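You operate a simulated robot arm through the tools that you are given. There is no shell and no other tool. Be economical: measure what you need, move in short steps, check, and stop when the job is done.

You run a simulated robot arm. Do the job below in one go: nothing can be reset, and whatever is moved stays where it is left.

## Task
Move the yellow divider to slot two, close the book up and dust it.
Fine: divider down in the slot; push the brown bookend up to the book and both up to the divider; dust the top edge with the yellow duster, duster back on the trolley top.

The check looks at the end state, three seconds after you hand in, the way a careful person would. Anything else that was tipped, shoved, dropped, spilled or broken makes it a failure.

## Robot
A 7-joint arm with a two-finger parallel gripper, fixed in place. Base frame: the origin is at the foot of the arm, x ahead of it, y to its left, z up. Lengths are in cm, angles in degrees, forces in N, time in s.
Its first joint turns from -115.0 to 115.0 degrees. Payload 3.91 kg.
The tool frame sits at the grasp point between the pads (the TCP): z along the fingers, y along the line on which they close. The tips reach 3 cm beyond it. Largest opening 11 cm; finger width 2, thickness 1; the body of the gripper, 4.8 by 11.2 cm, starts 5.5 cm behind the TCP.
Orientation is told as [roll, pitch, yaw] about the base's x, y, z axes, in that order, counted from this pose: with the fingers straight down and closing along the base's y, the tool's x points along the base's -x, its y along +y and its z along -z.

## Interface
- The arm moves only by the tool jog_arm. Its argument "moves" is a list of rows, each an object of numbers (a shift or turn left out is 0, a gripper value left out holds the last): "rx", "ry", "rz": the turn, a rotation vector about the tool's x, y, z in degrees; "tx", "ty", "tz": the shift along the tool's x, y, z in cm; "hand": the opening, from 0 (shut) to 1 (fully open). In form: [{"rx": .., "ry": .., "rz": .., "tx": .., "ty": .., "tz": .., "hand": ..}, ...]. A call has 1 to 20 rows; each row shifts and turns the commanded pose from where the row before left it, along the tool's axes as they then stand. Rows are played at 5 a second. More than 5 cm and 8.6 degrees between two rows, or a gripper value outside its range, and nothing of the call is played. Where a pose cannot be reached the arm comes as near as it can. A force on the tool above 40 N (or 10 N above the force at the start of the call, whichever is more), or a blocked arm, ends the call early, and 0.2 s more pass. The fingers move at their own pace (about 10.8 cm/s each) and stop on an object; they squeeze with about 24 N. The grip force told is the motor's: it shows also when the fingers shut on nothing. Time passes only in rows, and 0.2 s behind the last, so rows that do not move let the fingers close. The reply holds the time, the measured pose of the TCP, the force on the tool along the base axes, the opening and the grip force, in the units named above and with some noise, and new pictures: "pictures" is both (left out), scene, wrist or none.
- Cameras (640 x 400 px; columns grow to the right, rows downward): "scene" is fixed at [4.87, -49.95, 141.81]; the picture's right is [0.57, -0.82, 0.00], its down [-0.34, -0.24, -0.91] and it looks along [0.75, 0.52, -0.41] (base axes); focal length 350 px, centre (320, 200). "wrist" rides on the gripper at [-3.6, 0, -5.7] in the tool frame; the picture's right is [0.00, -1.00, 0.00], its down [0.97, 0.00, -0.24] and it looks along [0.24, 0.00, 0.97] (tool axes); focal length 218 px, centre (320, 200). There is no depth. A picture from a camera that has moved, and an enlarged one, comes with that camera's place and axes in the base frame and with its lens.
- slide_trunk(by): slides the trunk up (or, below 0, down) by that many cm; the arm rides with it, the base frame stays. It gives what a move gives, with no picture.
- close_up(camera, box): a new picture of the part [left, top, right, bottom] of that camera's present view, enlarged. It takes no simulated time.
- hand_in(): hands the job in; it is judged then, once.

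Go step by step. Nothing tells you positions but the pictures and the camera data: compare them with the known pose of the tool, close in by small moves and look again before you grip or let go. The budget is 120 turns and 150 pictures, counting those below and the enlarged ones. Unless the task says otherwise, let go and move clear before handing in, and close with one line.

The tools are called after "Call:" as name(argument=value, ...) on one line, values as JSON. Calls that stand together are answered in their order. jog_arm: Moves the arm, as the interface text tells. Its arguments: {"type":"object","properties":{"moves":{"type":"array"},"pictures":{"type":"string","enum":["both","scene","wrist","none"]}},"required":["moves"]} The other tools are called the same way: slide_trunk (by) slides the trunk up or down; close_up (camera, box) takes an enlarged picture of a part of a camera's view; hand_in () hands the job in.

At the start:

```text
clock: 0.0
ee_pos: [46.2, 9.11, 130.72]
ee_rot: [0.0, 0.0, 0.0]
contact_force: [-0.1, -0.3, 0.2]
finger_gap: 11.0
grasp_force: 0.1
trunk travel left (down, up): [-92.5, 6.5]
```

scene: 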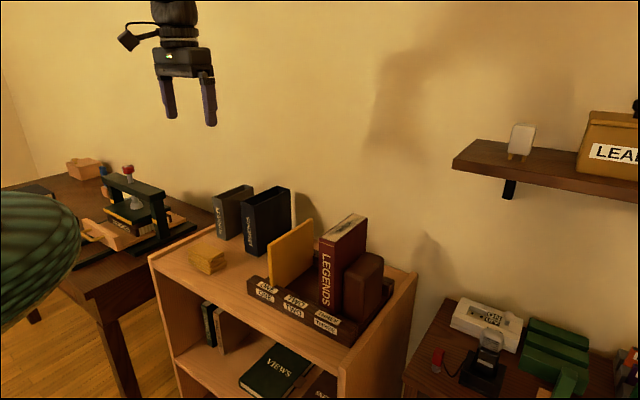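
wrist: 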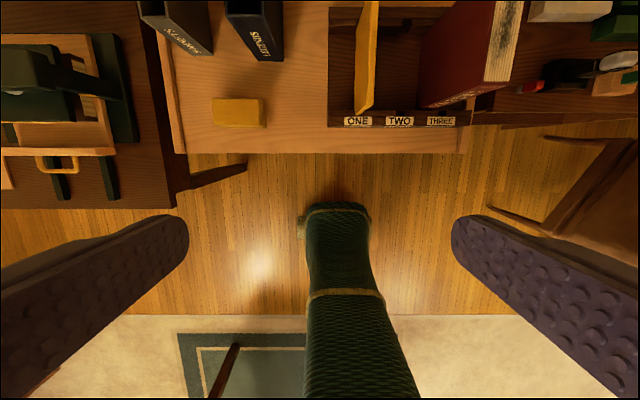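

I see a trolley with a yellow divider in the tray at slot ONE, a red book "LEGENDS", a brown bookend to its right, and a yellow duster block at the left. I'll look closer before moving.

Call:
close_up(camera="scene", box=[230, 190, 430, 360])

Call:
close_up(camera="wrist", box=[140, 0, 540, 160])

Call:
close_up(camera="scene", box=[140, 170, 340, 300])

```text
2.35 times, centred on (330, 275) of scene
camera zoom: at [4.87, -49.95, 141.81], right [0.57, -0.82, 0.0], down [-0.34, -0.24, -0.91], along [0.75, 0.52, -0.41], focal length 825 px, centre (296, 24)
```

zoom: 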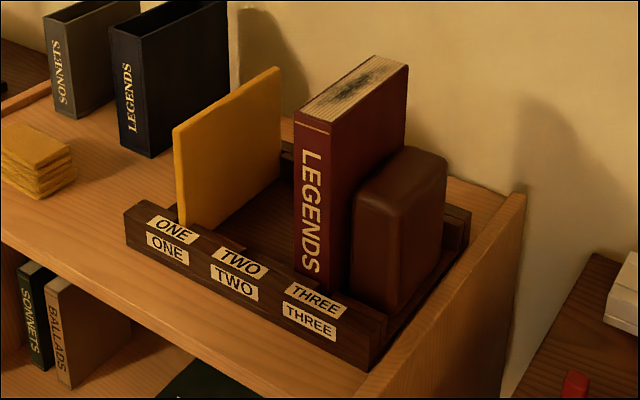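

```text
1.60 times, centred on (340, 80) of wrist
camera zoom: at [49.76, 9.21, 136.34], right [0.0, -1.0, 0.0], down [-0.97, 0.0, 0.24], along [-0.24, 0.0, -0.97], focal length 349 px, centre (288, 392)
```

zoom: 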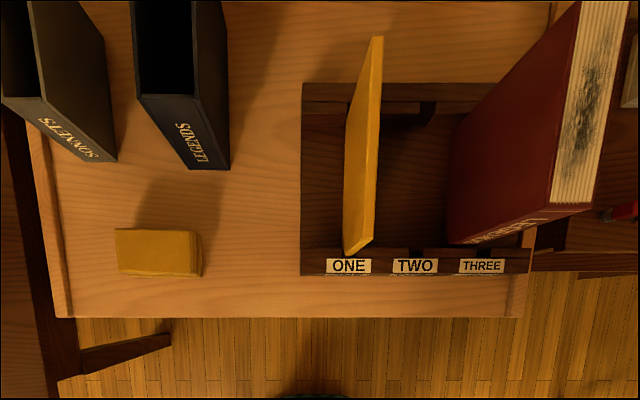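

```text
3.08 times, centred on (240, 235) of scene
camera zoom: at [4.87, -49.95, 141.81], right [0.57, -0.82, 0.0], down [-0.34, -0.24, -0.91], along [0.75, 0.52, -0.41], focal length 1078 px, centre (566, 92)
```

zoom: 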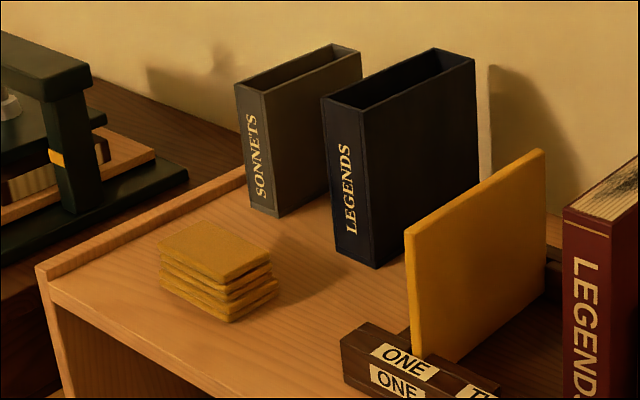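

The trolley top is at z≈83, the divider top edge at about (56–73, 0.5, 98), and the slots are spaced about 9 cm towards -y. I'll move over the tray for a better view.

Call:
jog_arm(moves=[{"tx": -2, "ty": -4}, {"tx": -2, "ty": -4}, {"tx": -2, "ty": -4}, {"tx": -2, "ty": -3}, {"tx": -2, "ty": -2}, {}], pictures="wrist")

```text
clock: 1.4
ee_pos: [56.53, -7.86, 130.69]
ee_rot: [0.1, 0.0, -0.1]
contact_force: [-0.2, -0.4, 0.7]
finger_gap: 11.0
grasp_force: 0.1
trunk travel left (down, up): [-92.5, 6.5]
camera wrist: at [59.91, -7.85, 136.26], right [0.0, -1.0, 0.0], down [-0.97, 0.0, 0.24], along [-0.24, 0.0, -0.97], focal length 218 px, centre (320, 200)
```

wrist: 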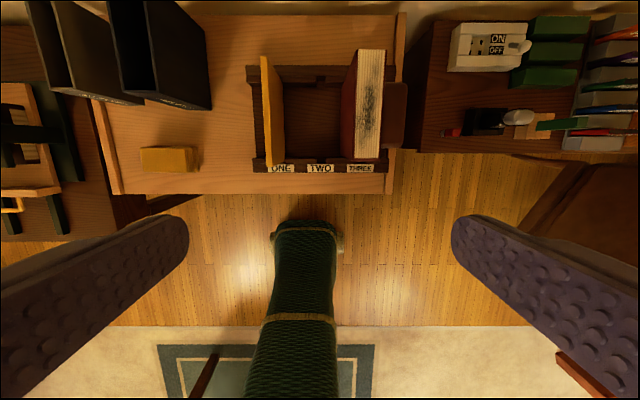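

Call:
close_up(camera="wrist", box=[240, 30, 420, 190])

Call:
close_up(camera="wrist", box=[90, 0, 270, 210])

```text
2.50 times, centred on (330, 110) of wrist
camera zoom: at [59.91, -7.85, 136.26], right [0.0, -1.0, 0.0], down [-0.97, 0.0, 0.24], along [-0.24, 0.0, -0.97], focal length 546 px, centre (295, 425)
```

zoom: 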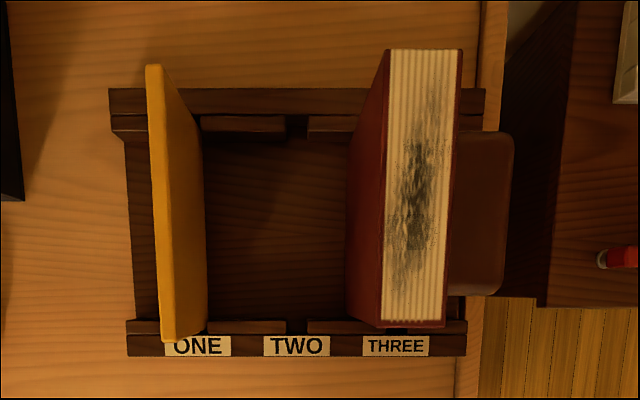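

```text
1.90 times, centred on (180, 105) of wrist
camera zoom: at [59.91, -7.85, 136.26], right [0.0, -1.0, 0.0], down [-0.97, 0.0, 0.24], along [-0.24, 0.0, -0.97], focal length 416 px, centre (587, 381)
```

zoom: 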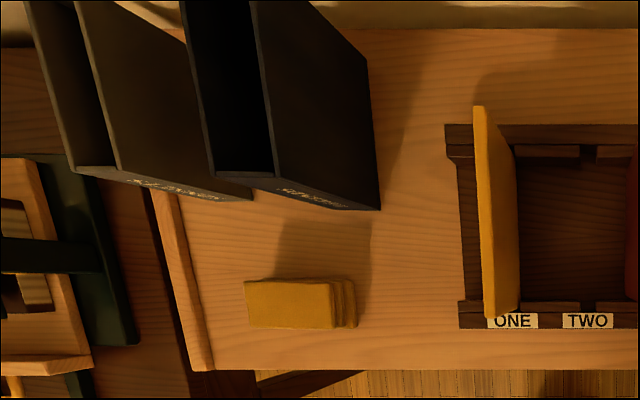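

Slot two sits at y≈-8.0, and the divider is at y≈0.8 with x 56.6–73.4 and its top at z≈98. The book's left face is at about -13 with its top at ≈103.5, so I'll grip the divider high. First I'll go above it.

Call:
jog_arm(moves=[{"tx": -2, "ty": 3}, {"tx": -2, "ty": 3}, {"tx": -2, "ty": 2.6}, {"tx": -2.4}, {"tz": 4}, {"tz": 4}, {"tz": 4}, {"tz": 4}, {"tz": 4}, {}])

```text
clock: 3.6
ee_pos: [64.51, 0.44, 111.0]
ee_rot: [-0.1, 0.0, 0.0]
contact_force: [0.6, -0.7, 1.0]
finger_gap: 10.96
grasp_force: 0.0
trunk travel left (down, up): [-92.5, 6.5]
camera wrist: at [68.09, 0.44, 116.59], right [0.0, -1.0, 0.0], down [-0.97, 0.0, 0.24], along [-0.24, 0.0, -0.97], focal length 218 px, centre (320, 200)
```

scene: 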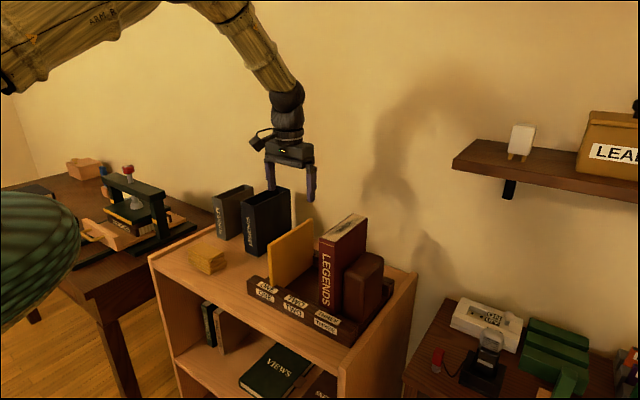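
wrist: 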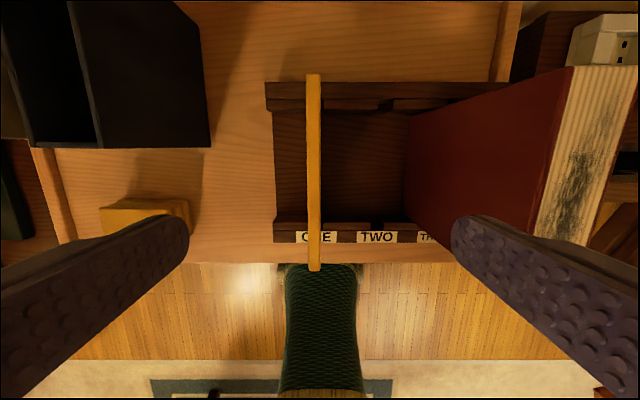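

Call:
close_up(camera="wrist", box=[260, 70, 440, 280])

```text
1.90 times, centred on (350, 175) of wrist
camera zoom: at [68.09, 0.44, 116.59], right [0.0, -1.0, 0.0], down [-0.97, 0.0, 0.24], along [-0.24, 0.0, -0.97], focal length 416 px, centre (263, 248)
```

zoom: 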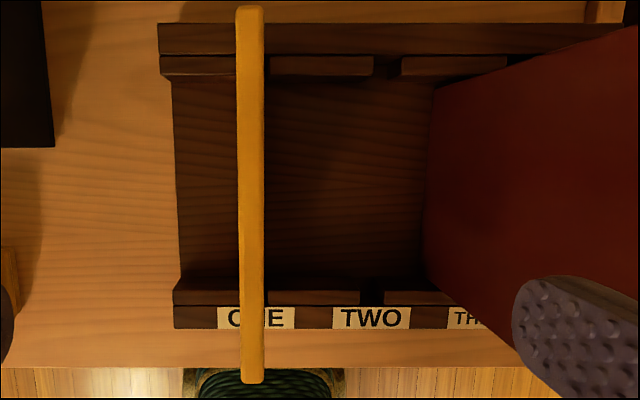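

Divider centre is at y≈0.96 and slot two at y≈-7.95, so the shift is about -8.9. Next I'll descend onto the top edge and grip.

Call:
jog_arm(moves=[{"tx": -0.5, "ty": 0.5, "tz": 3}, {"tz": 3}, {"tz": 3}, {"tz": 3.3}, {}, {"hand": 0.5}, {"hand": 0.2}, {"hand": 0}, {}, {}, {}])

```text
clock: 6.0
ee_pos: [65.1, 0.96, 98.47]
ee_rot: [0.0, -0.1, 0.1]
contact_force: [-0.1, -0.9, -0.1]
finger_gap: 1.18
grasp_force: 23.8
trunk travel left (down, up): [-92.5, 6.5]
camera wrist: at [68.7, 1.06, 103.94], right [0.0, -1.0, 0.0], down [-0.97, 0.0, 0.24], along [-0.24, 0.0, -0.97], focal length 218 px, centre (320, 200)
```

scene: 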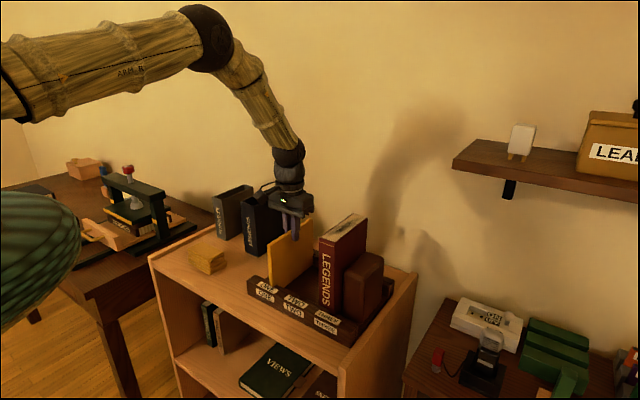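
wrist: 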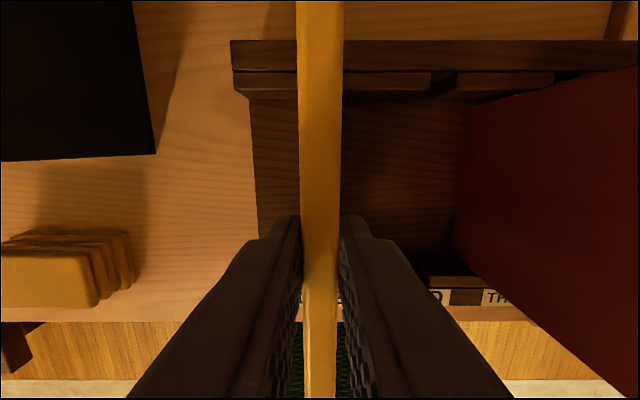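

Gripped at 1.18 cm thick. Lifting 7 cm straight up.

Call:
jog_arm(moves=[{"tz": -1}, {"tz": -1.5}, {"tz": -1.5}, {"tz": -1.5}, {"tz": -1.5}, {}])

```text
clock: 7.4
ee_pos: [65.11, 1.36, 105.5]
ee_rot: [0.0, 0.0, 0.0]
contact_force: [0.1, 0.0, -1.1]
finger_gap: 1.19
grasp_force: 24.1
trunk travel left (down, up): [-92.5, 6.5]
camera wrist: at [68.57, 1.26, 111.05], right [0.0, -1.0, 0.0], down [-0.97, 0.0, 0.24], along [-0.24, 0.0, -0.97], focal length 218 px, centre (320, 200)
```

scene: 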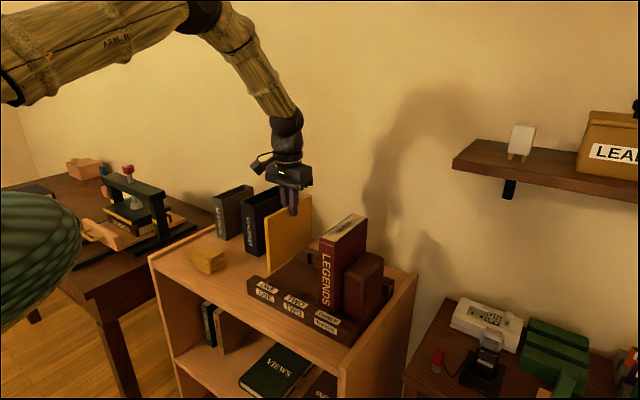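
wrist: 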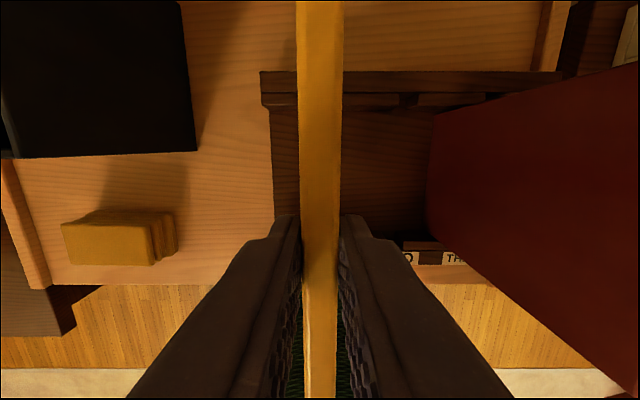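

Call:
close_up(camera="scene", box=[230, 170, 430, 360])

```text
2.11 times, centred on (330, 265) of scene
camera zoom: at [4.87, -49.95, 141.81], right [0.57, -0.82, 0.0], down [-0.34, -0.24, -0.91], along [0.75, 0.52, -0.41], focal length 738 px, centre (299, 63)
```

zoom: 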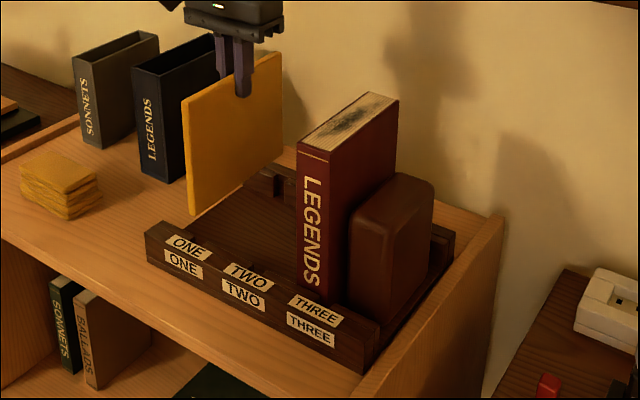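

The divider is clear of the rails. Shifting -8.9 in y, then I'll check it against slot two.

Call:
jog_arm(moves=[{"ty": -2.5}, {"ty": -2.5}, {"ty": -2.5}, {"ty": -1.4}, {}, {}])

Call:
close_up(camera="wrist", box=[220, 40, 460, 400])

Call:
close_up(camera="scene", box=[230, 170, 430, 360])

```text
clock: 8.8
ee_pos: [65.21, -7.44, 105.37]
ee_rot: [0.0, 0.0, 0.0]
contact_force: [-0.5, -0.2, -2.0]
finger_gap: 1.16
grasp_force: 23.7
trunk travel left (down, up): [-92.5, 6.5]
camera wrist: at [68.79, -7.49, 110.96], right [0.0, -1.0, 0.0], down [-0.97, 0.0, 0.24], along [-0.24, 0.0, -0.97], focal length 218 px, centre (320, 200)
```

scene: 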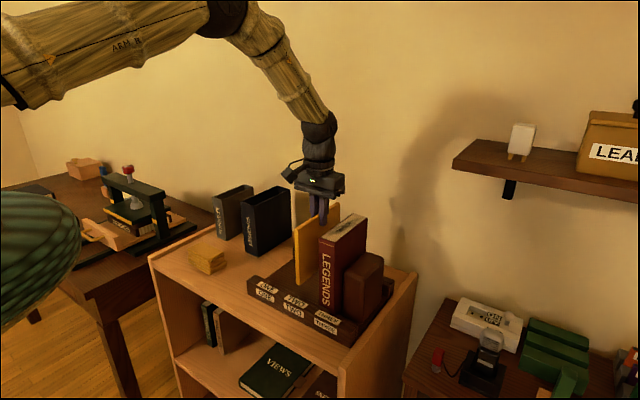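
wrist: 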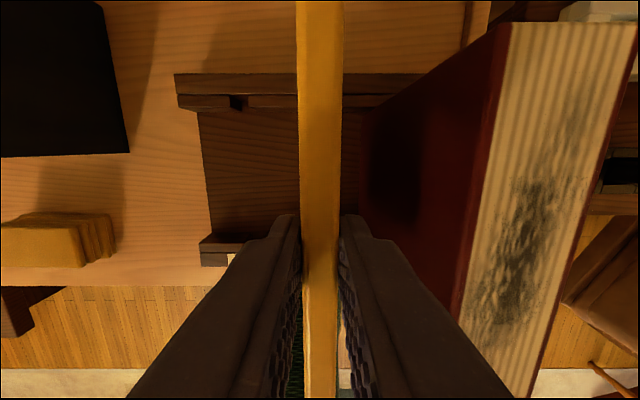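

```text
1.11 times, centred on (340, 220) of wrist
camera zoom: at [68.79, -7.49, 110.96], right [0.0, -1.0, 0.0], down [-0.97, 0.0, 0.24], along [-0.24, 0.0, -0.97], focal length 242 px, centre (298, 178)
```

zoom: 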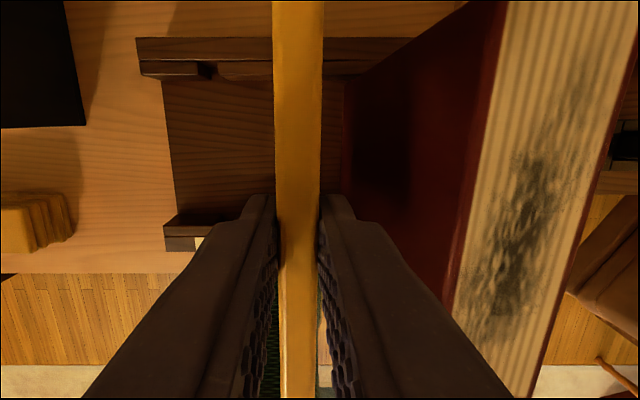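

```text
2.11 times, centred on (330, 265) of scene
camera zoom: at [4.87, -49.95, 141.81], right [0.57, -0.82, 0.0], down [-0.34, -0.24, -0.91], along [0.75, 0.52, -0.41], focal length 738 px, centre (299, 63)
```

zoom: 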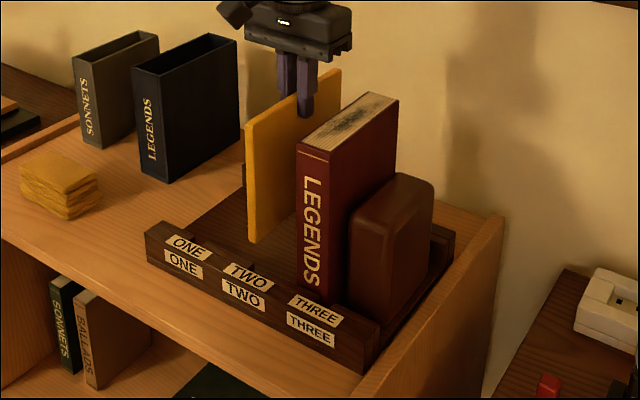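

Call:
close_up(camera="wrist", box=[165, 60, 345, 130])

Call:
close_up(camera="scene", box=[265, 235, 335, 305])

```text
3.56 times, centred on (255, 95) of wrist
camera zoom: at [68.79, -7.49, 110.96], right [0.0, -1.0, 0.0], down [-0.97, 0.0, 0.24], along [-0.24, 0.0, -0.97], focal length 776 px, centre (551, 573)
```

zoom: 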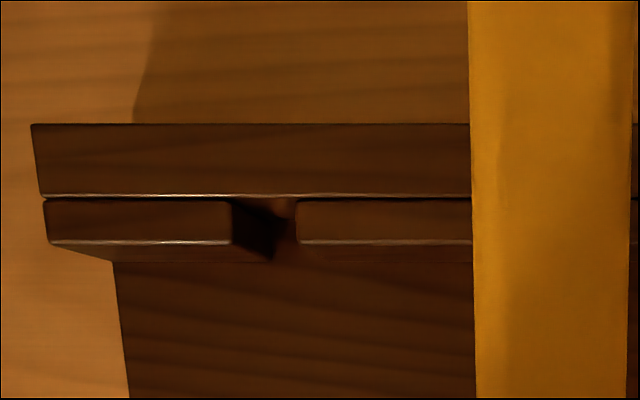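

```text
5.71 times, centred on (300, 270) of scene
camera zoom: at [4.87, -49.95, 141.81], right [0.57, -0.82, 0.0], down [-0.34, -0.24, -0.91], along [0.75, 0.52, -0.41], focal length 2003 px, centre (434, -200)
```

zoom: 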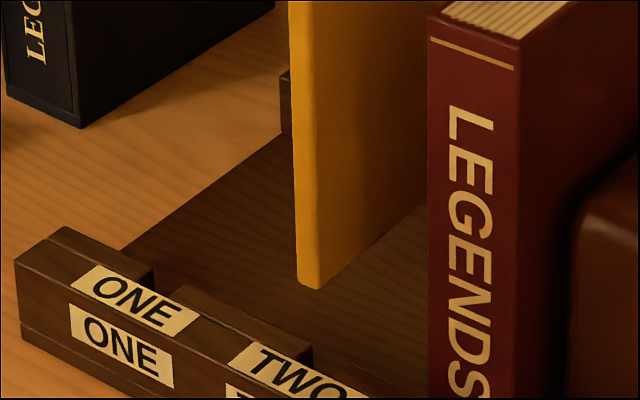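

Relative to slot one in view, the divider needs about 0.5 cm more toward -y. I'll shift and lower part of the way to check.

Call:
jog_arm(moves=[{"ty": -0.5}, {"tz": 1}, {"tz": 1}, {"tz": 0.8}, {}, {}], pictures="none")

Call:
close_up(camera="scene", box=[265, 235, 335, 305])

Call:
close_up(camera="wrist", box=[125, 40, 365, 190])

```text
clock: 10.2
ee_pos: [65.23, -8.17, 102.6]
ee_rot: [0.0, 0.0, 0.0]
contact_force: [0.7, 0.6, -1.4]
finger_gap: 1.18
grasp_force: 24.3
trunk travel left (down, up): [-92.5, 6.5]
```

```text
5.71 times, centred on (300, 270) of scene
camera zoom: at [4.87, -49.95, 141.81], right [0.57, -0.82, 0.0], down [-0.34, -0.24, -0.91], along [0.75, 0.52, -0.41], focal length 2003 px, centre (434, -200)
```

zoom: 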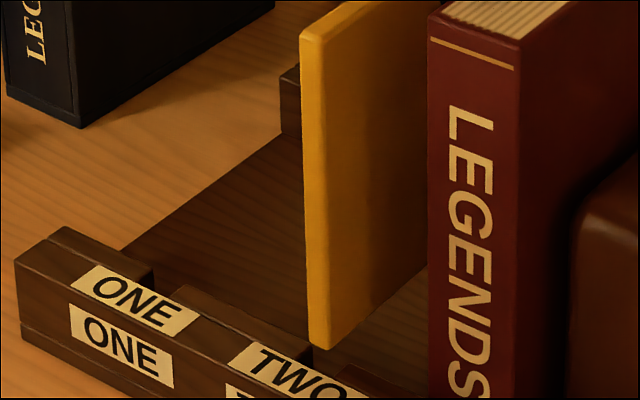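

```text
2.67 times, centred on (245, 115) of wrist
camera zoom: at [68.73, -8.03, 108.17], right [0.0, -1.0, 0.0], down [-0.97, 0.0, 0.24], along [-0.24, 0.0, -0.97], focal length 582 px, centre (520, 427)
```

zoom: 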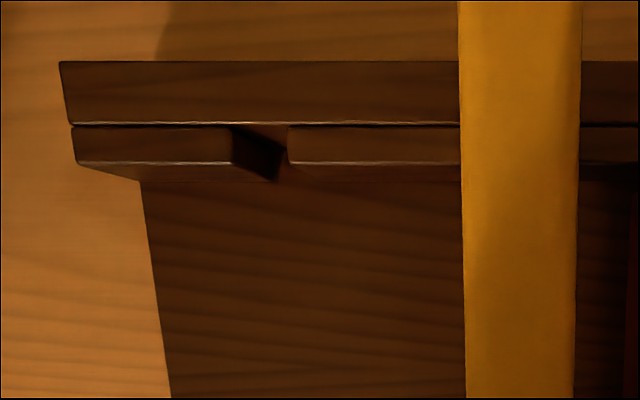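

Aligned within about 0.1 cm. Lowering to just at the slot.

Call:
jog_arm(moves=[{"tz": 0.7}, {"tz": 0.6}, {"tz": 0.5}, {}], pictures="none")

Call:
close_up(camera="scene", box=[265, 235, 335, 305])

Call:
close_up(camera="wrist", box=[220, 30, 640, 400])

```text
clock: 11.2
ee_pos: [64.94, -8.09, 100.78]
ee_rot: [0.0, 0.0, 0.0]
contact_force: [-0.2, -0.4, -1.1]
finger_gap: 1.16
grasp_force: 23.9
trunk travel left (down, up): [-92.5, 6.5]
```

```text
5.71 times, centred on (300, 270) of scene
camera zoom: at [4.87, -49.95, 141.81], right [0.57, -0.82, 0.0], down [-0.34, -0.24, -0.91], along [0.75, 0.52, -0.41], focal length 2003 px, centre (434, -200)
```

zoom: 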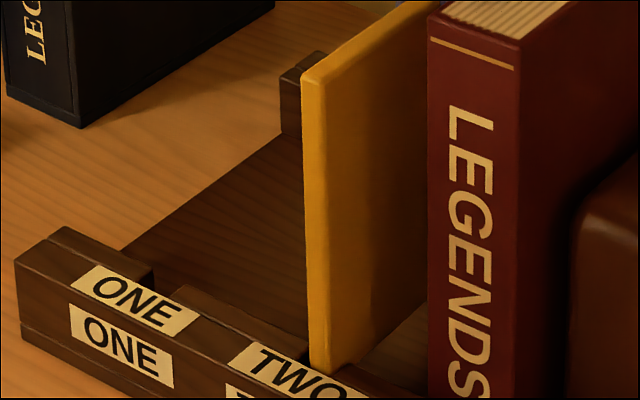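

```text
1.08 times, centred on (430, 215) of wrist
camera zoom: at [68.64, -8.11, 106.38], right [0.0, -1.0, 0.0], down [-0.97, 0.0, 0.24], along [-0.24, 0.0, -0.97], focal length 236 px, centre (201, 184)
```

zoom: 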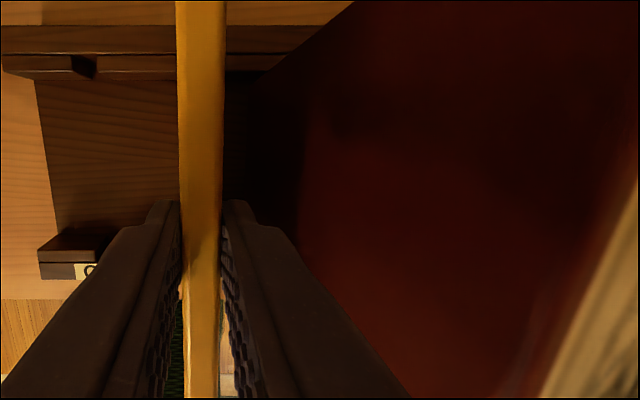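

The front foot is entering slot two. Lowering in small steps and watching the force.

Call:
jog_arm(moves=[{"tz": 0.5}, {"tz": 0.5}, {"tz": 0.4}, {"tz": 0.4}, {}], pictures="none")

Call:
close_up(camera="scene", box=[230, 180, 390, 320])

```text
clock: 12.4
ee_pos: [65.02, -8.06, 99.13]
ee_rot: [0.0, 0.0, 0.0]
contact_force: [0.6, 0.8, -2.1]
finger_gap: 1.19
grasp_force: 24.0
trunk travel left (down, up): [-92.5, 6.5]
```

```text
2.86 times, centred on (310, 250) of scene
camera zoom: at [4.87, -49.95, 141.81], right [0.57, -0.82, 0.0], down [-0.34, -0.24, -0.91], along [0.75, 0.52, -0.41], focal length 1001 px, centre (349, 57)
```

zoom: 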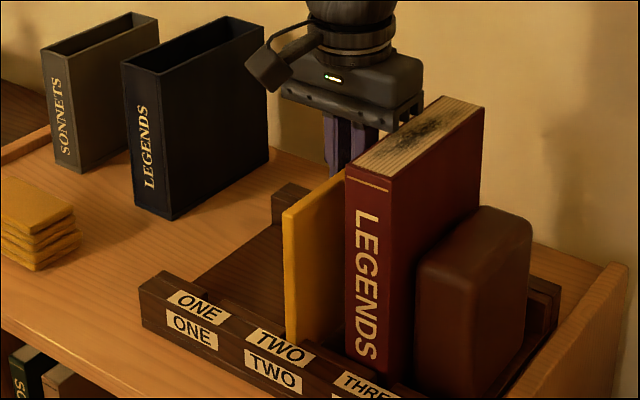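

About 0.6 cm remains, and the gripper body is close to the book top. I'll go 0.25 lower and open slightly to let it settle.

Call:
jog_arm(moves=[{"tz": 0.25}, {}, {"hand": 0.13}, {"hand": 0.16}, {}, {}], pictures="wrist")

Call:
close_up(camera="scene", box=[230, 180, 390, 320])

```text
clock: 13.8
ee_pos: [65.1, -7.99, 98.87]
ee_rot: [0.1, 0.0, -0.1]
contact_force: [1.3, -0.5, 0.0]
finger_gap: 1.77
grasp_force: 0.1
trunk travel left (down, up): [-92.5, 6.5]
camera wrist: at [68.66, -8.09, 104.46], right [0.0, -1.0, 0.0], down [-0.97, 0.0, 0.24], along [-0.24, 0.0, -0.97], focal length 218 px, centre (320, 200)
```

wrist: 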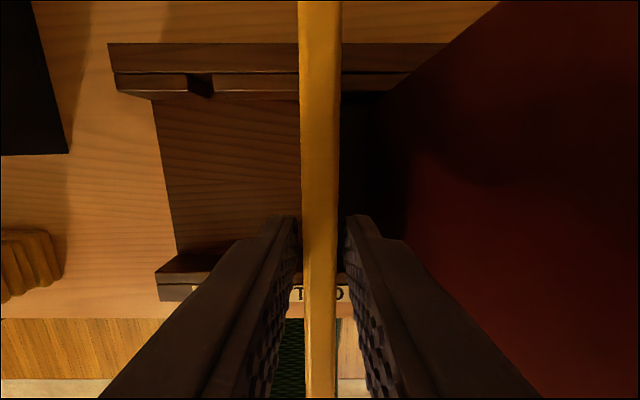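

```text
2.86 times, centred on (310, 250) of scene
camera zoom: at [4.87, -49.95, 141.81], right [0.57, -0.82, 0.0], down [-0.34, -0.24, -0.91], along [0.75, 0.52, -0.41], focal length 1001 px, centre (349, 57)
```

zoom: 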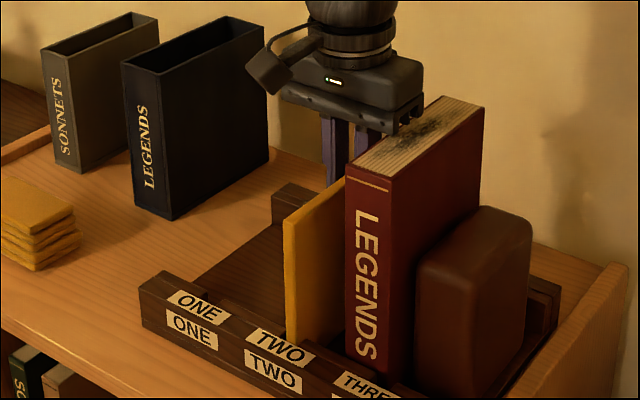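

The divider has settled. Raising straight up, then moving over to look down at the bookend.

Call:
jog_arm(moves=[{"tz": -1}, {"tz": -2}, {"tz": -3}, {"tz": -4}, {"tz": -4}, {"tz": -4, "hand": 0}, {"ty": -4}, {"ty": -4}, {"ty": -4}, {"ty": -4}, {}])

Call:
close_up(camera="scene", box=[230, 190, 430, 360])

```text
clock: 16.2
ee_pos: [64.98, -23.92, 117.16]
ee_rot: [-0.1, 0.0, 0.0]
contact_force: [0.2, 1.5, -0.2]
finger_gap: 0.0
grasp_force: 23.4
trunk travel left (down, up): [-92.5, 6.5]
camera wrist: at [68.54, -24.0, 122.71], right [0.0, -1.0, 0.0], down [-0.97, 0.0, 0.24], along [-0.24, 0.0, -0.97], focal length 218 px, centre (320, 200)
```

scene: 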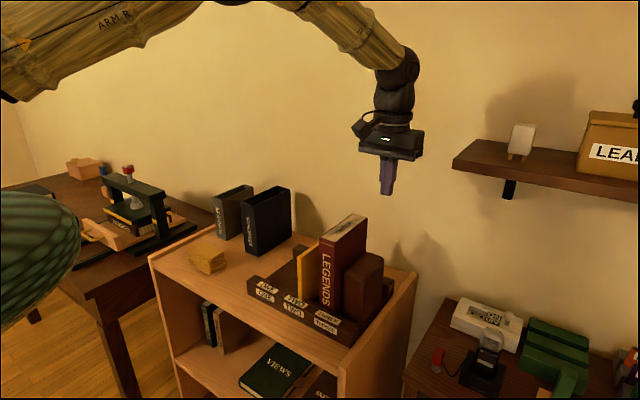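
wrist: 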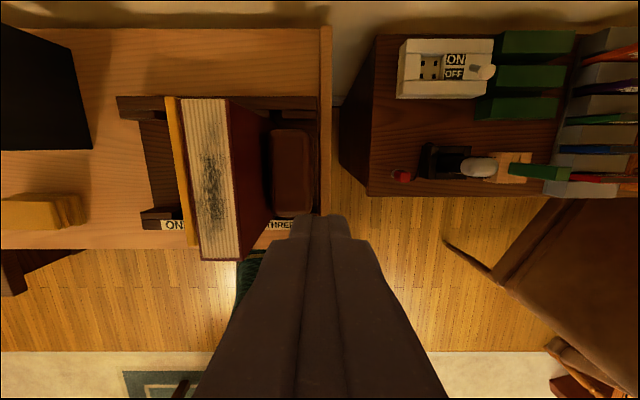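

```text
2.35 times, centred on (330, 275) of scene
camera zoom: at [4.87, -49.95, 141.81], right [0.57, -0.82, 0.0], down [-0.34, -0.24, -0.91], along [0.75, 0.52, -0.41], focal length 825 px, centre (296, 24)
```

zoom: 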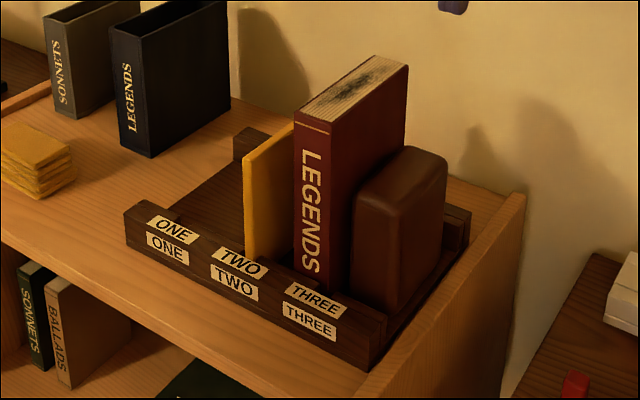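

The divider is in slot two. The bookend spans x 60–70, y -17.6 to -23.1, top 95.6; the book spans y -12.5 to -16.3. I'll turn the gripper 90° so its narrow side faces the book, and move right of the bookend.

Call:
jog_arm(moves=[{"rz": 8.5, "ty": -1}, {"rz": 8.5, "ty": -1}, {"rz": 8.5, "ty": -1}, {"rz": 8.5, "ty": -1}, {"rz": 8.5}, {"rz": 8.5}, {"rz": 8.5}, {"rz": 8.5}, {"rz": 8.5}, {"rz": 8.5}, {"rz": 5}, {}, {}])

```text
clock: 19.0
ee_pos: [64.19, -27.87, 116.74]
ee_rot: [0.0, 0.1, -90.2]
contact_force: [0.0, -0.3, 0.2]
finger_gap: 0.0
grasp_force: 23.7
trunk travel left (down, up): [-92.5, 6.5]
camera wrist: at [64.13, -31.48, 122.39], right [-1.0, 0.0, 0.0], down [0.0, 0.97, 0.24], along [0.0, 0.24, -0.97], focal length 218 px, centre (320, 200)
```

scene: 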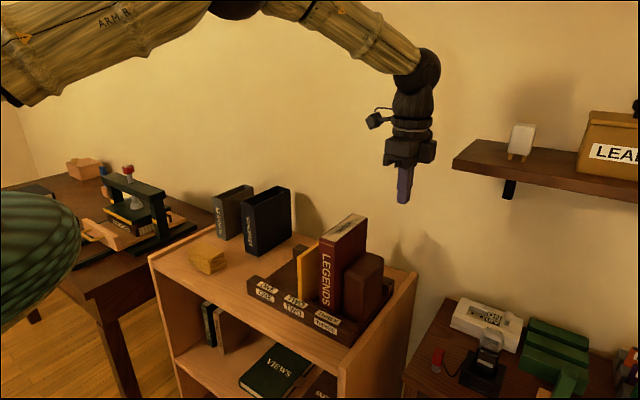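
wrist: 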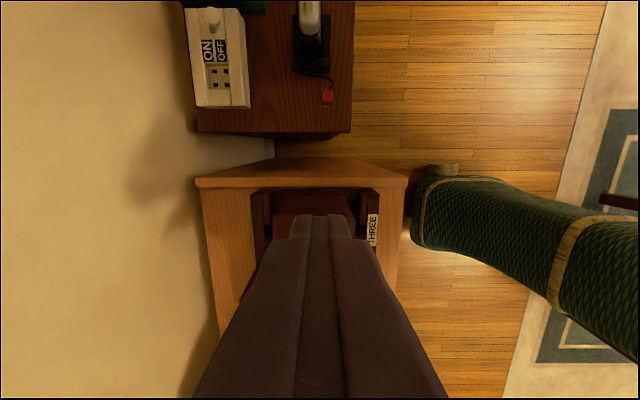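

Finger is clear of the trolley's right side. Shifting +1 in x to the bookend's centre line and descending to about z 92.

Call:
jog_arm(moves=[{"ty": 1, "tz": 4}, {"tz": 4}, {"tz": 4}, {"tz": 4}, {"tz": 4}, {"tz": 3}, {"tz": 1.5}, {}, {}])

Call:
close_up(camera="scene", box=[280, 200, 440, 360])

```text
clock: 21.0
ee_pos: [65.21, -27.95, 92.14]
ee_rot: [0.0, 0.1, -90.0]
contact_force: [1.1, -1.3, -0.1]
finger_gap: 0.0
grasp_force: 24.5
trunk travel left (down, up): [-92.5, 6.5]
camera wrist: at [65.21, -31.55, 97.83], right [-1.0, 0.0, 0.0], down [0.0, 0.97, 0.24], along [0.0, 0.24, -0.97], focal length 218 px, centre (320, 200)
```

scene: 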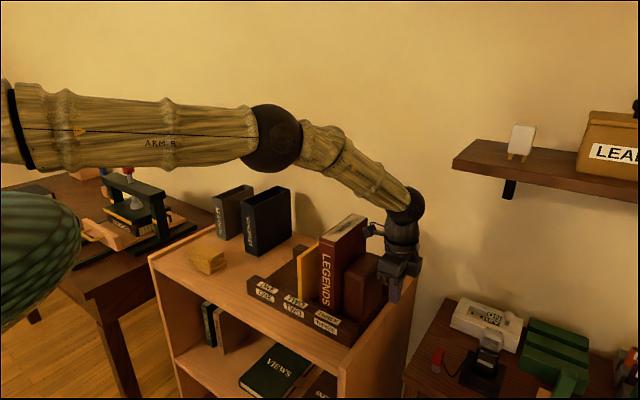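
wrist: 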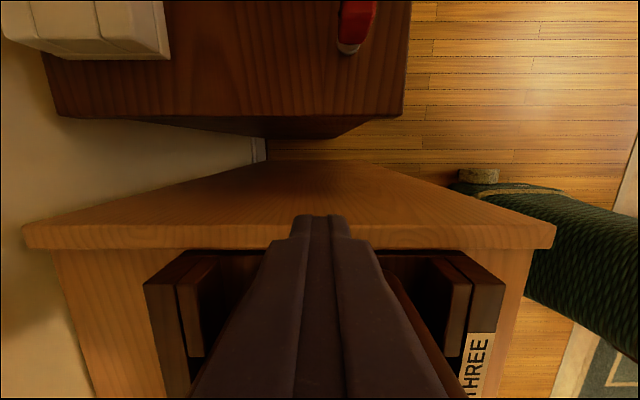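

```text
2.50 times, centred on (360, 280) of scene
camera zoom: at [4.87, -49.95, 141.81], right [0.57, -0.82, 0.0], down [-0.34, -0.24, -0.91], along [0.75, 0.52, -0.41], focal length 876 px, centre (220, 0)
```

zoom: 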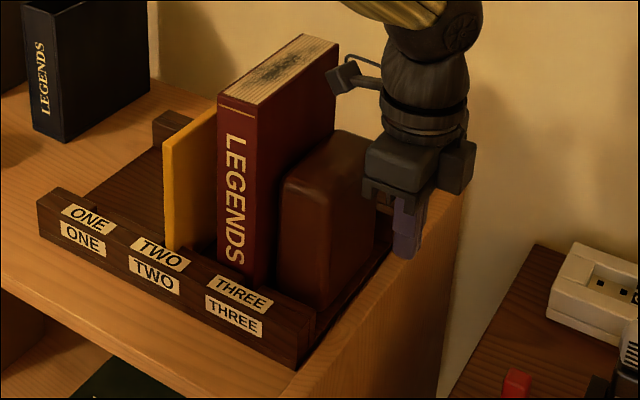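

Tip at z≈89, above the lip and beside the bookend. I'll go 0.8 lower and approach, then push slowly.

Call:
jog_arm(moves=[{"tz": 0.8}, {"tx": 1}, {"tx": 1}, {"tx": 0.5}, {"tx": 0.5}, {"tx": 0.4}, {"tx": 0.3}, {"tx": 0.3}, {"tx": 0.3}, {"tx": 0.3}, {}])

Call:
close_up(camera="scene", box=[280, 200, 440, 360])

```text
clock: 23.4
ee_pos: [65.13, -23.33, 91.5]
ee_rot: [0.0, 0.0, -90.0]
contact_force: [-0.4, -0.9, 0.3]
finger_gap: 0.0
grasp_force: 24.0
trunk travel left (down, up): [-92.5, 6.5]
camera wrist: at [65.18, -26.97, 97.05], right [-1.0, 0.0, 0.0], down [0.0, 0.97, 0.24], along [0.0, 0.24, -0.97], focal length 218 px, centre (320, 200)
```

scene: 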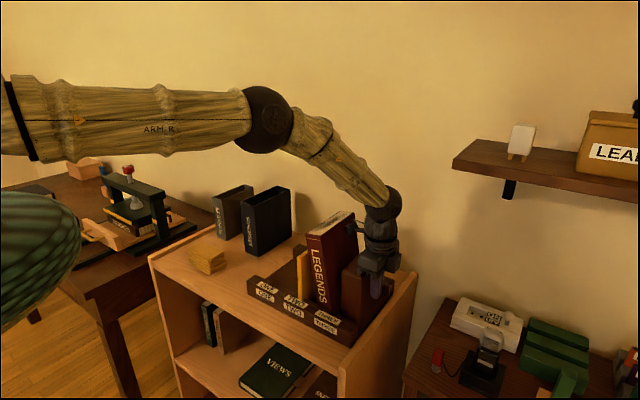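
wrist: 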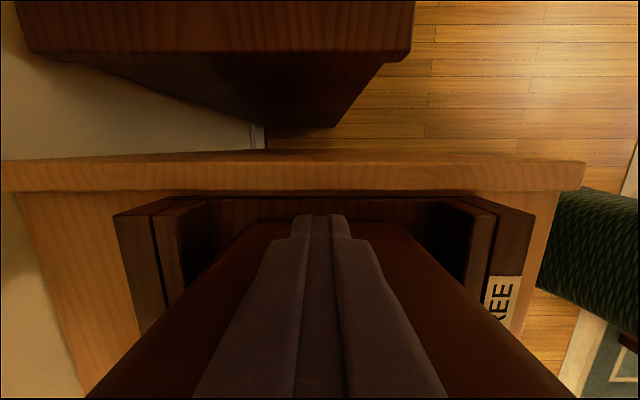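

```text
2.50 times, centred on (360, 280) of scene
camera zoom: at [4.87, -49.95, 141.81], right [0.57, -0.82, 0.0], down [-0.34, -0.24, -0.91], along [0.75, 0.52, -0.41], focal length 876 px, centre (220, 0)
```

zoom: 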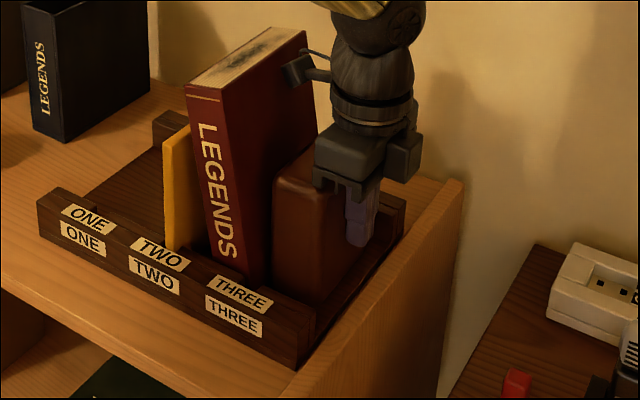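

The book's top is tilting left: a bracket on the wrist, opposite the camera, is touching it up high. I'll back off slowly so the book settles back, then re-approach with the bracket turned away.

Call:
jog_arm(moves=[{"tx": -0.2}, {"tx": -0.2}, {"tx": -0.2}, {"tx": -0.2}, {"tx": -0.2}, {"tx": -0.2}, {"tx": -0.2}, {"tx": -0.2}, {"tx": -0.2}, {}], pictures="none")

Call:
close_up(camera="scene", box=[280, 200, 440, 360])

```text
clock: 25.6
ee_pos: [65.11, -25.1, 91.5]
ee_rot: [0.0, 0.0, -90.0]
contact_force: [-0.1, -0.5, 0.5]
finger_gap: 0.01
grasp_force: 23.9
trunk travel left (down, up): [-92.5, 6.5]
```

```text
2.50 times, centred on (360, 280) of scene
camera zoom: at [4.87, -49.95, 141.81], right [0.57, -0.82, 0.0], down [-0.34, -0.24, -0.91], along [0.75, 0.52, -0.41], focal length 876 px, centre (220, 0)
```

zoom: 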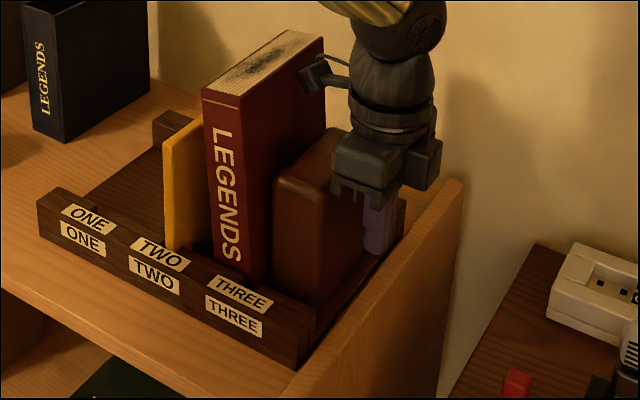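

It is settling back. Continuing to retreat slowly.

Call:
jog_arm(moves=[{"tx": -0.2}, {"tx": -0.2}, {"tx": -0.2}, {"tx": -0.2}, {"tx": -0.2}, {"tx": -0.2}, {"tx": -0.2}, {"tx": -0.2}, {"tx": -0.2}, {"tx": -0.2}, {"tx": -1}, {"tx": -1}, {}], pictures="none")

Call:
close_up(camera="scene", box=[280, 200, 440, 360])

```text
clock: 28.4
ee_pos: [65.24, -29.07, 91.53]
ee_rot: [0.0, 0.0, -89.9]
contact_force: [-0.5, 0.0, 0.0]
finger_gap: 0.0
grasp_force: 23.7
trunk travel left (down, up): [-92.5, 6.5]
```

```text
2.50 times, centred on (360, 280) of scene
camera zoom: at [4.87, -49.95, 141.81], right [0.57, -0.82, 0.0], down [-0.34, -0.24, -0.91], along [0.75, 0.52, -0.41], focal length 876 px, centre (220, 0)
```

zoom: 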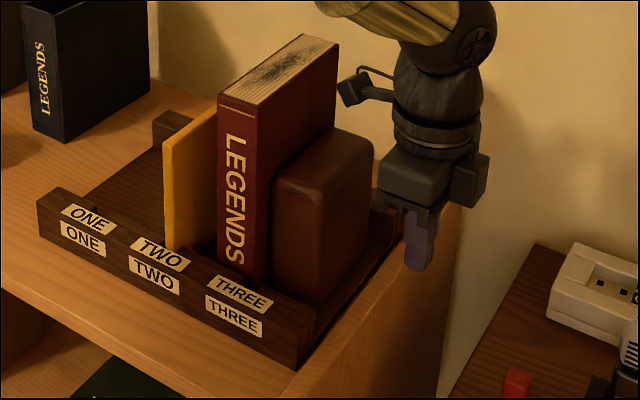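

The book is upright again with the bookend now against it. I'll turn the gripper 180° so the bracket points away from the book.

Call:
jog_arm(moves=[{"tz": -4}, {"rz": -8.5}, {"rz": -8.5}, {"rz": -8.5}, {"rz": -8.5}, {"rz": -8.5}, {"rz": -8.5}, {"rz": -8.5}, {"rz": -8.5}, {"rz": -8.5}, {"rz": -8.5}, {"rz": -8.5}, {"rz": -8.5}, {"rz": -8.5}, {"rz": -8.5}, {"rz": -8.5}, {"rz": -8.5}, {"rz": -8.5}, {}], pictures="scene")

```text
clock: 32.4
ee_pos: [65.23, -29.14, 95.59]
ee_rot: [0.1, 0.0, 54.5]
contact_force: [-0.2, -0.1, 0.0]
finger_gap: 0.01
grasp_force: 23.9
trunk travel left (down, up): [-92.5, 6.5]
```

scene: 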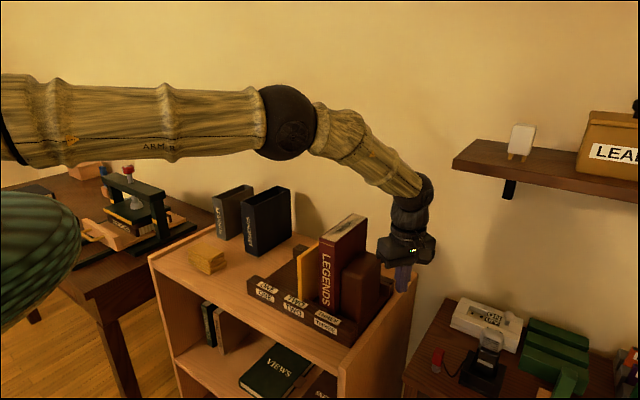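

Call:
jog_arm(moves=[{"rz": -8.5}, {"rz": -8.5}, {"rz": -8.5}, {"rz": -8.5}, {"rz": -1.5}, {"tz": 2}, {"tz": 2}, {}, {}])

Call:
close_up(camera="scene", box=[280, 200, 440, 360])

```text
clock: 34.4
ee_pos: [65.24, -29.2, 91.46]
ee_rot: [0.0, 0.0, 90.1]
contact_force: [-0.5, 0.4, 0.1]
finger_gap: 0.0
grasp_force: 23.8
trunk travel left (down, up): [-92.5, 6.5]
camera wrist: at [65.26, -25.55, 97.07], right [1.0, 0.0, 0.0], down [0.0, -0.97, 0.24], along [0.0, -0.24, -0.97], focal length 218 px, centre (320, 200)
```

scene: 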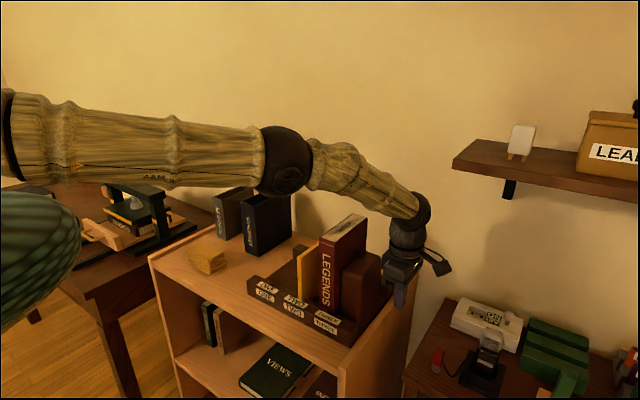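
wrist: 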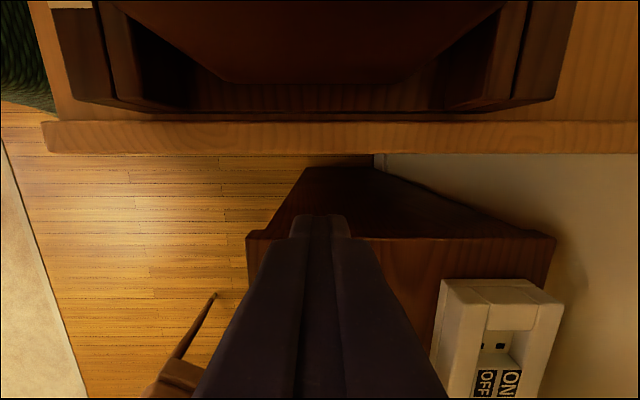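

```text
2.50 times, centred on (360, 280) of scene
camera zoom: at [4.87, -49.95, 141.81], right [0.57, -0.82, 0.0], down [-0.34, -0.24, -0.91], along [0.75, 0.52, -0.41], focal length 876 px, centre (220, 0)
```

zoom: 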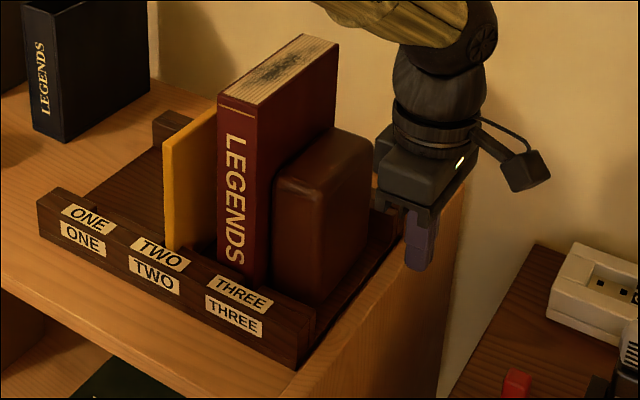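

The bracket now points away. Approaching and pushing slowly about 1 cm past contact, then I'll check.

Call:
jog_arm(moves=[{"tx": -1}, {"tx": -1}, {"tx": -1}, {"tx": -1}, {"tx": -0.7}, {"tx": -0.3}, {"tx": -0.2}, {"tx": -0.2}, {"tx": -0.2}, {"tx": -0.2}, {"tx": -0.2}, {"tx": -0.2}, {"tx": -0.2}, {"tx": -0.2}, {}], pictures="none")

Call:
close_up(camera="scene", box=[280, 200, 440, 360])

```text
clock: 37.6
ee_pos: [65.08, -22.64, 91.55]
ee_rot: [0.0, 0.1, 90.0]
contact_force: [-0.2, -4.5, 0.7]
finger_gap: 0.01
grasp_force: 23.9
trunk travel left (down, up): [-92.5, 6.5]
```

```text
2.50 times, centred on (360, 280) of scene
camera zoom: at [4.87, -49.95, 141.81], right [0.57, -0.82, 0.0], down [-0.34, -0.24, -0.91], along [0.75, 0.52, -0.41], focal length 876 px, centre (220, 0)
```

zoom: 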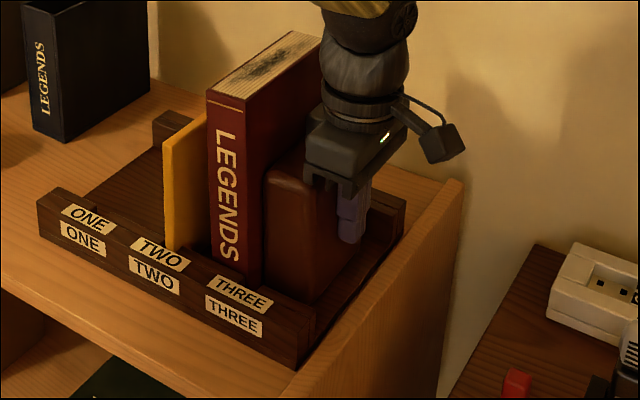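

Call:
close_up(camera="scene", box=[315, 210, 395, 330])

Call:
close_up(camera="wrist", box=[0, 0, 640, 400])

```text
3.33 times, centred on (355, 270) of scene
camera zoom: at [4.87, -49.95, 141.81], right [0.57, -0.82, 0.0], down [-0.34, -0.24, -0.91], along [0.75, 0.52, -0.41], focal length 1168 px, centre (203, -33)
```

zoom: 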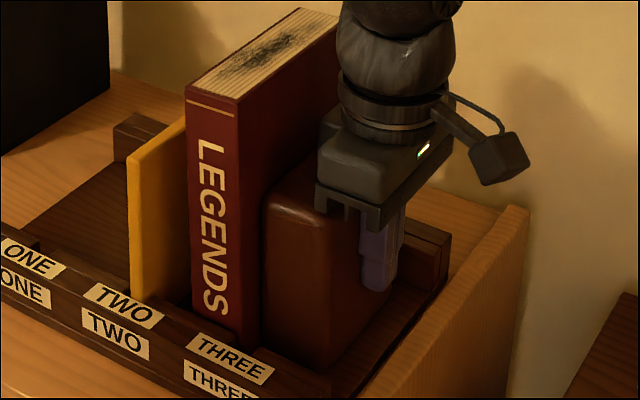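

```text
1.00 times, centred on (320, 200) of wrist
camera zoom: at [65.1, -18.97, 97.1], right [1.0, 0.0, 0.0], down [0.0, -0.97, 0.24], along [0.0, -0.24, -0.97], focal length 218 px, centre (320, 200)
```

zoom: 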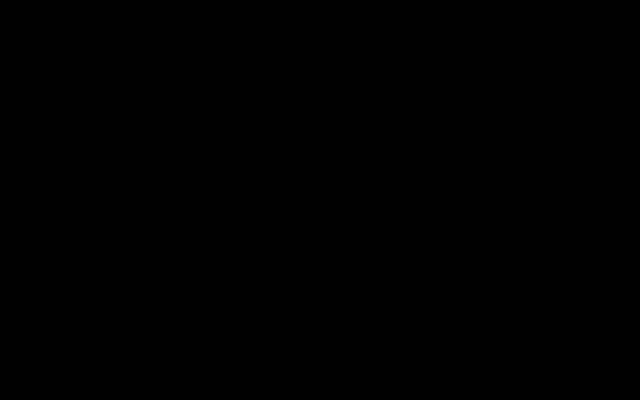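

The book and bookend are sliding with only about 1° of lean. Continuing slowly and watching the tilt.

Call:
jog_arm(moves=[{"tx": -0.15}, {"tx": -0.15}, {"tx": -0.15}, {"tx": -0.15}, {"tx": -0.15}, {"tx": -0.15}, {}], pictures="none")

Call:
close_up(camera="scene", box=[315, 210, 395, 330])

```text
clock: 39.2
ee_pos: [65.22, -21.75, 91.51]
ee_rot: [0.0, -0.1, 89.8]
contact_force: [-1.0, -5.1, 0.6]
finger_gap: 0.0
grasp_force: 24.5
trunk travel left (down, up): [-92.5, 6.5]
```

```text
3.33 times, centred on (355, 270) of scene
camera zoom: at [4.87, -49.95, 141.81], right [0.57, -0.82, 0.0], down [-0.34, -0.24, -0.91], along [0.75, 0.52, -0.41], focal length 1168 px, centre (203, -33)
```

zoom: 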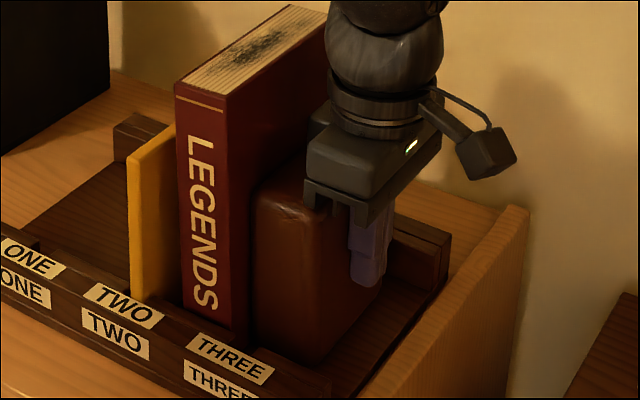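

Call:
jog_arm(moves=[{"tx": -0.15}, {"tx": -0.15}, {"tx": -0.15}, {"tx": -0.15}, {"tx": -0.15}, {"tx": -0.15}, {"tx": -0.15}, {"tx": -0.15}, {}], pictures="none")

Call:
close_up(camera="scene", box=[315, 210, 395, 330])

```text
clock: 41.2
ee_pos: [65.08, -20.6, 91.42]
ee_rot: [0.1, 0.1, 89.9]
contact_force: [-0.3, -3.8, 0.0]
finger_gap: 0.0
grasp_force: 24.0
trunk travel left (down, up): [-92.5, 6.5]
```

```text
3.33 times, centred on (355, 270) of scene
camera zoom: at [4.87, -49.95, 141.81], right [0.57, -0.82, 0.0], down [-0.34, -0.24, -0.91], along [0.75, 0.52, -0.41], focal length 1168 px, centre (203, -33)
```

zoom: 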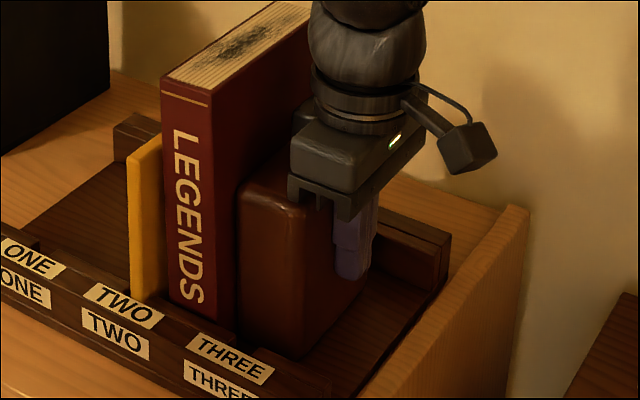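

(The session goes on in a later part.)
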